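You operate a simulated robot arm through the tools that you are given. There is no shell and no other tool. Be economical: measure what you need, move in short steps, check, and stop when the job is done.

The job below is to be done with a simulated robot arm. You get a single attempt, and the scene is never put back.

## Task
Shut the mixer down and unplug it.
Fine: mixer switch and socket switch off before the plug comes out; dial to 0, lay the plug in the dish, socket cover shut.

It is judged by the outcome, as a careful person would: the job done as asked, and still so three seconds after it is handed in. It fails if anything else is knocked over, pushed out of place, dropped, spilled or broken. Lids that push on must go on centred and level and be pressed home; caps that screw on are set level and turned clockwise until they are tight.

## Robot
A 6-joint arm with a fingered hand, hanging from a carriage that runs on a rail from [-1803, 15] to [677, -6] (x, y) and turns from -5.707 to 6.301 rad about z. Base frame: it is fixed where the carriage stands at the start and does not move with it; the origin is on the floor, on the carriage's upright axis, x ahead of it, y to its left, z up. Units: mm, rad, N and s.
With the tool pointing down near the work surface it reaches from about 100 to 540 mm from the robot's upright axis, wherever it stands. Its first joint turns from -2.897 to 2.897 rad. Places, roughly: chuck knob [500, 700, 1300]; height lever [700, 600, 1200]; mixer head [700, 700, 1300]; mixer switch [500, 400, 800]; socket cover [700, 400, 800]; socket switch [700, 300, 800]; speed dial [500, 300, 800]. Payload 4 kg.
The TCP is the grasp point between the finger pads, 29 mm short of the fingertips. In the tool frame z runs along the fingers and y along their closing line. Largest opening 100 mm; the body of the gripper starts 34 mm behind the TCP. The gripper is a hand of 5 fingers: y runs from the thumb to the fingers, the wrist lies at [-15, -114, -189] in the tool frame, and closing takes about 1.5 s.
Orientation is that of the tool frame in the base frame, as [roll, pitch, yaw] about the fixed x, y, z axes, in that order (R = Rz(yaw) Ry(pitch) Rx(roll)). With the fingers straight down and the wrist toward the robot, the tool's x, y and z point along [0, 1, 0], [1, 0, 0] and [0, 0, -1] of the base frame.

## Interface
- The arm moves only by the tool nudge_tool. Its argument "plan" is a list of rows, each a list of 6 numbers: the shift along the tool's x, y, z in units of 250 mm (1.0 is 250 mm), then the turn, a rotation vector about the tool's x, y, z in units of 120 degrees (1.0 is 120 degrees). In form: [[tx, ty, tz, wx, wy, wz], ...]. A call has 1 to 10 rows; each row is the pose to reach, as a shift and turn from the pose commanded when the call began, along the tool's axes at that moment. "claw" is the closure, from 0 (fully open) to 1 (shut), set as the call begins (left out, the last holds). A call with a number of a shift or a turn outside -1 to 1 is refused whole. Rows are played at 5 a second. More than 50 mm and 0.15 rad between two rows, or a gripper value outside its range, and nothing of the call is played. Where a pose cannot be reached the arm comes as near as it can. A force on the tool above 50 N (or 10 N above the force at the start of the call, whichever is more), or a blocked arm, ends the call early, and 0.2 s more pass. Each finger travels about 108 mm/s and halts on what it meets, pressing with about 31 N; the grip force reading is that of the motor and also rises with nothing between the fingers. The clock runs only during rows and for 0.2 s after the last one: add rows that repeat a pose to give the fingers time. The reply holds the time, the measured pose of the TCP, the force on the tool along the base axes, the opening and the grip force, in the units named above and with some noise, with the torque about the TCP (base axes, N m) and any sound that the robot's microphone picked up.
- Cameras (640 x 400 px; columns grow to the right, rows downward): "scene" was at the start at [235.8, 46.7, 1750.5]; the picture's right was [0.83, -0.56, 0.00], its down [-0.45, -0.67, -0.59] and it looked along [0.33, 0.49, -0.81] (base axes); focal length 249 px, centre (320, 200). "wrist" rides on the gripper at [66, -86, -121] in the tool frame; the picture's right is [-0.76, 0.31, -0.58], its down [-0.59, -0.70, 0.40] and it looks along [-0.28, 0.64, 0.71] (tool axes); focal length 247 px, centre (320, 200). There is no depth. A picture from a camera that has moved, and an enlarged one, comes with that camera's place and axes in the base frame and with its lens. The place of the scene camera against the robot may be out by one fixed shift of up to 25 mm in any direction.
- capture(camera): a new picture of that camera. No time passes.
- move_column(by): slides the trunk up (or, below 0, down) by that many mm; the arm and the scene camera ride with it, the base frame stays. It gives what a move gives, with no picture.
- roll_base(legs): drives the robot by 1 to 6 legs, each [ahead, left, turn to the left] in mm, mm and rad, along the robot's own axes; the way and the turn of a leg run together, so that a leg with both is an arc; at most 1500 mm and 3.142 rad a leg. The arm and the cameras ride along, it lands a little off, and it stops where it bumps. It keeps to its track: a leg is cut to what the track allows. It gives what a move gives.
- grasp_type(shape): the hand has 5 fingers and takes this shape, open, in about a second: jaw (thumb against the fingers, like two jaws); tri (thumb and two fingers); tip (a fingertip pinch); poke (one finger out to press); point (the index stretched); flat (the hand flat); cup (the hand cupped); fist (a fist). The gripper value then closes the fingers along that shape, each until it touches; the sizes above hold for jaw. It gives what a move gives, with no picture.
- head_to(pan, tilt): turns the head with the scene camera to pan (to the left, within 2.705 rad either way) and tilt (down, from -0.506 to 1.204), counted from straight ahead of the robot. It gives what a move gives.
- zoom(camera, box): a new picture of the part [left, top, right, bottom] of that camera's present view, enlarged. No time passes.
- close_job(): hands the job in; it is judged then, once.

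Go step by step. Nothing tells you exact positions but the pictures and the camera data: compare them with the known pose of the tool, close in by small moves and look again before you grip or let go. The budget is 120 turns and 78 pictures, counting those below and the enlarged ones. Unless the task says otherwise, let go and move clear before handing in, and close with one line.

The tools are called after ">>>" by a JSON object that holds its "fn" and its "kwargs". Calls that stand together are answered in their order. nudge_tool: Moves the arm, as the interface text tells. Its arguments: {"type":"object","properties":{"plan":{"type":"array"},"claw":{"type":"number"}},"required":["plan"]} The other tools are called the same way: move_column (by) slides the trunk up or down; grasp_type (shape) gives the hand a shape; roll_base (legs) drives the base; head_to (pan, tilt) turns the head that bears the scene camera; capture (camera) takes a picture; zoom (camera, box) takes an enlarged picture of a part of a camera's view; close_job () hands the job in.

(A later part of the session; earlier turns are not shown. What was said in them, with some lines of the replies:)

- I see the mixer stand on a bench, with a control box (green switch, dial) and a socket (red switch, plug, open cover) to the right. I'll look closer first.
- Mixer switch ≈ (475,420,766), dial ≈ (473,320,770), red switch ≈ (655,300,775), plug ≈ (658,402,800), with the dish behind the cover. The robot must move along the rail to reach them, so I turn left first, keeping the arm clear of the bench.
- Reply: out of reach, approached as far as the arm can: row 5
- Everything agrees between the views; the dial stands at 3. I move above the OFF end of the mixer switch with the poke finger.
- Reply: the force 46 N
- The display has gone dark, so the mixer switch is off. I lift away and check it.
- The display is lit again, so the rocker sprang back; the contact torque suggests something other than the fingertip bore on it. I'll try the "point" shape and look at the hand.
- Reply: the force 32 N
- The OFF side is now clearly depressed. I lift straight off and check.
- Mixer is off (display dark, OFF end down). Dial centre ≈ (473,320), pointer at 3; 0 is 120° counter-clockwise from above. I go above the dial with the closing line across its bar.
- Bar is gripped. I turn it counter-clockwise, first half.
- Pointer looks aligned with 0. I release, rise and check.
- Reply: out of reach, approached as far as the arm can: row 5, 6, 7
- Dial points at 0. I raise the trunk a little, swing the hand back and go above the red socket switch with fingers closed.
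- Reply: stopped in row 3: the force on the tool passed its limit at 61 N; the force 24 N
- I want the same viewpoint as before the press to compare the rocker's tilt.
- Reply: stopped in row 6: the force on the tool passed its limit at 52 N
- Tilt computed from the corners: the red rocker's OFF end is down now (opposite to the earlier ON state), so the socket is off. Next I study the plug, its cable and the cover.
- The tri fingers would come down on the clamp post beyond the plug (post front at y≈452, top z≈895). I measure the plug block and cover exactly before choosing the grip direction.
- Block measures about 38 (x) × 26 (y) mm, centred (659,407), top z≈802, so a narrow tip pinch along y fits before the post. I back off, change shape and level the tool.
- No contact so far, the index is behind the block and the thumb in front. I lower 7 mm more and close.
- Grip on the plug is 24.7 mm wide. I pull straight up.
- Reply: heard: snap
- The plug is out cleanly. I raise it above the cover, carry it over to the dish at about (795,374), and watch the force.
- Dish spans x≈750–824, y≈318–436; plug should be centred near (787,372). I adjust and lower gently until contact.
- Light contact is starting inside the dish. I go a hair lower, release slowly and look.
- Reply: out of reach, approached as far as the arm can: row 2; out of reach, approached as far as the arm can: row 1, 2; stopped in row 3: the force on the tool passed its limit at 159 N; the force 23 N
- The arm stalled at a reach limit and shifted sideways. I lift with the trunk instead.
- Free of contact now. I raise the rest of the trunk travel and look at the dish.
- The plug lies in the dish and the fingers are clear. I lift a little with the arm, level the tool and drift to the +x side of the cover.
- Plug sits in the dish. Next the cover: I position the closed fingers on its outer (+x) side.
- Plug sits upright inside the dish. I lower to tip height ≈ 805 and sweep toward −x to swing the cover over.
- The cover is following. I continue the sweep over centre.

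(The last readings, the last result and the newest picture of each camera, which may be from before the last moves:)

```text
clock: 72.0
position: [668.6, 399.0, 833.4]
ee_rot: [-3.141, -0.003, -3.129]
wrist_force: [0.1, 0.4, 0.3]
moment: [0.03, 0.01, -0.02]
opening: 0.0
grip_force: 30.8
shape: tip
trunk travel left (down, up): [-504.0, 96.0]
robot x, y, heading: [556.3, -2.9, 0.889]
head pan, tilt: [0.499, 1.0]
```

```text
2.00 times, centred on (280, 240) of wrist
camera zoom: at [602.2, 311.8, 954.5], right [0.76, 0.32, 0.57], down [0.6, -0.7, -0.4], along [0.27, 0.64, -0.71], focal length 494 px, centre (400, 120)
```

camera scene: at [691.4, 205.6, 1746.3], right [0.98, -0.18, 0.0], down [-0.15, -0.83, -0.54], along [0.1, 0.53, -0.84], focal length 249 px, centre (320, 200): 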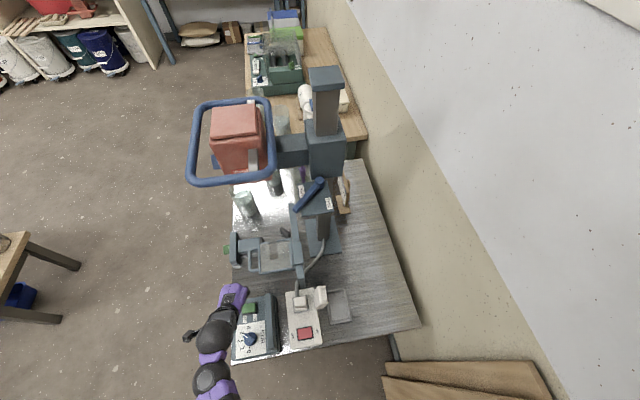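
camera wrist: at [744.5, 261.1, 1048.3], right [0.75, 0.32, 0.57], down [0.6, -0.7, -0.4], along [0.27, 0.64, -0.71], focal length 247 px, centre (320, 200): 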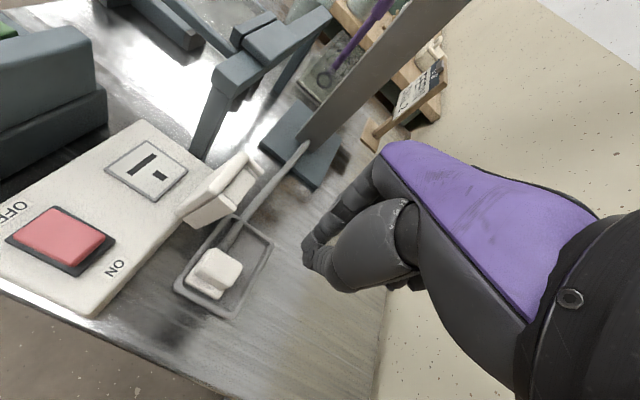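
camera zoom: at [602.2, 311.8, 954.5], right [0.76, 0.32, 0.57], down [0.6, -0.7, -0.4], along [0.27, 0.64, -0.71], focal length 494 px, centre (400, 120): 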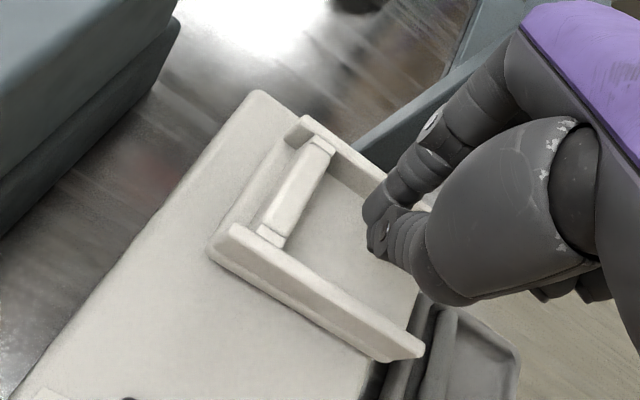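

The cover has fallen over the socket. I press it down between its rails.

>>> {"fn": "nudge_tool", "kwargs": {"plan": [[0.03, 0.01, 0.04, 0, 0, 0], [0.03, 0.01, 0.08, 0, 0, 0], [0.03, 0.01, 0.11, 0, 0, 0], [0.03, 0.01, 0.14, 0, 0, 0], [0.03, 0.01, 0.16, 0, 0, 0], [0.03, 0.01, 0.18, 0, 0, 0], [0.03, 0.01, 0.2, 0, 0, 0]]}}

```text
clock: 73.1
position: [662.0, 408.4, 802.1]
ee_rot: [3.125, 0.002, -3.128]
wrist_force: [-2.7, -4.1, 19.4]
moment: [-0.2, 0.1, 0.02]
opening: 0.0
grip_force: 31.4
shape: tip
trunk travel left (down, up): [-504.0, 96.0]
robot x, y, heading: [561.2, -5.8, 0.892]
head pan, tilt: [0.499, 1.0]
stopped in row 5: the force on the tool passed its limit at 56 N (the readings are from after the stop); the commanded pose is now the measured one
```

Pressed with 56 N. I lift straight up and inspect.

>>> {"fn": "nudge_tool", "kwargs": {"plan": [[0, 0, -0.1, 0, 0, 0], [0, -0.03, -0.25, 0, 0, 0], [0.05, -0.1, -0.4, 0, 0, 0], [0.15, -0.2, -0.45, 0, 0, 0], [0.3, -0.2, -0.45, 0, 0, 0], [0.45, -0.2, -0.45, 0, 0, 0]]}}

>>> {"fn": "capture", "kwargs": {"camera": "wrist"}}

>>> {"fn": "zoom", "kwargs": {"camera": "scene", "box": [210, 230, 370, 350]}}

```text
clock: 74.5
position: [549.4, 353.6, 912.6]
ee_rot: [3.131, 0.0, -3.13]
wrist_force: [1.4, -0.7, 0.1]
moment: [0.02, 0.02, 0.02]
opening: 0.0
grip_force: 30.9
shape: tip
trunk travel left (down, up): [-504.0, 96.0]
robot x, y, heading: [559.0, -5.8, 0.891]
head pan, tilt: [0.499, 1.0]
```

```text
7 pictures are left
camera wrist: at [485.0, 265.4, 1031.7], right [0.75, 0.31, 0.58], down [0.6, -0.69, -0.41], along [0.28, 0.65, -0.71], focal length 247 px, centre (320, 200)
```

wrist: 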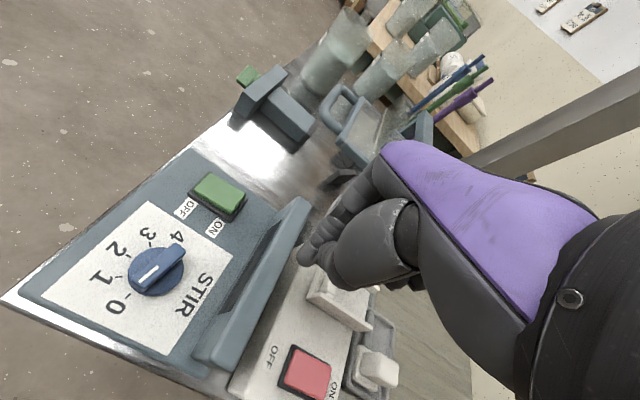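

```text
3.33 times, centred on (290, 290) of scene
camera zoom: at [691.5, 205.6, 1793.4], right [0.98, -0.18, 0.0], down [-0.15, -0.83, -0.54], along [0.1, 0.53, -0.84], focal length 831 px, centre (420, -100)
```

zoom: 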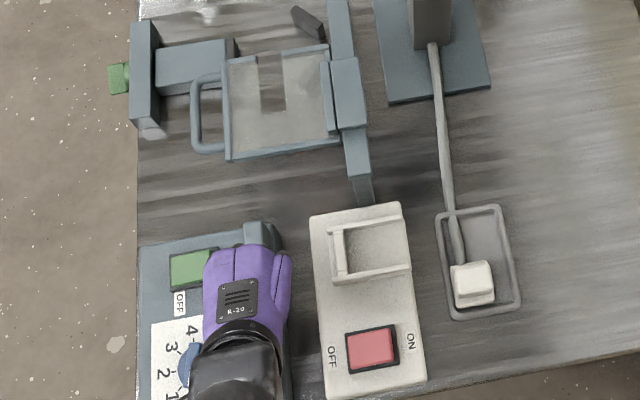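

>>> {"fn": "zoom", "kwargs": {"camera": "wrist", "box": [70, 200, 230, 330]}}

>>> {"fn": "zoom", "kwargs": {"camera": "wrist", "box": [250, 260, 410, 400]}}

```text
3.08 times, centred on (150, 265) of wrist
camera zoom: at [485.0, 265.4, 1031.7], right [0.75, 0.31, 0.58], down [0.6, -0.69, -0.41], along [0.28, 0.65, -0.71], focal length 760 px, centre (843, 0)
```

zoom: 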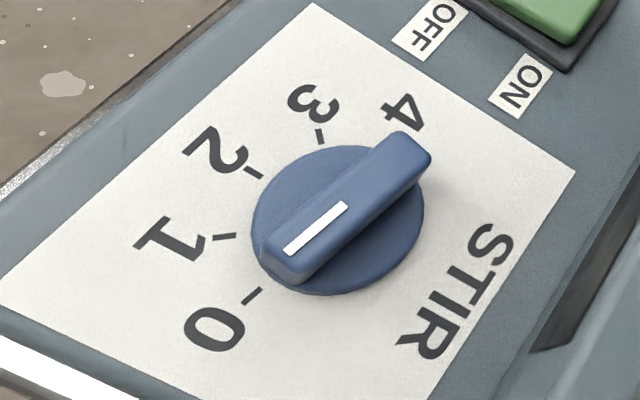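

```text
2.86 times, centred on (330, 330) of wrist
camera zoom: at [485.0, 265.4, 1031.7], right [0.75, 0.31, 0.58], down [0.6, -0.69, -0.41], along [0.28, 0.65, -0.71], focal length 706 px, centre (291, -171)
```

zoom: 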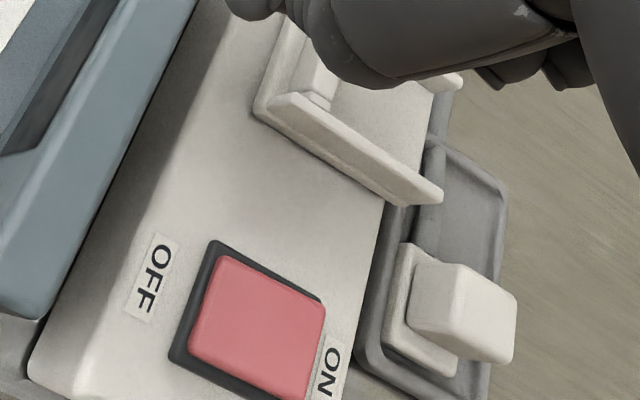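

>>> {"fn": "close_job", "kwargs": {}}

```text
The job is handed in.
```

The job is handed in. The mixer switch and socket switch are both off, the dial is at 0, the plug is in the dish and the socket cover is pressed shut. While I was letting go of the plug, the arm stalled and jerked sideways by about 35 mm, peaking at 159 N. In later pictures the plug was still in the dish, and the dish had moved by only a few millimetres at most.
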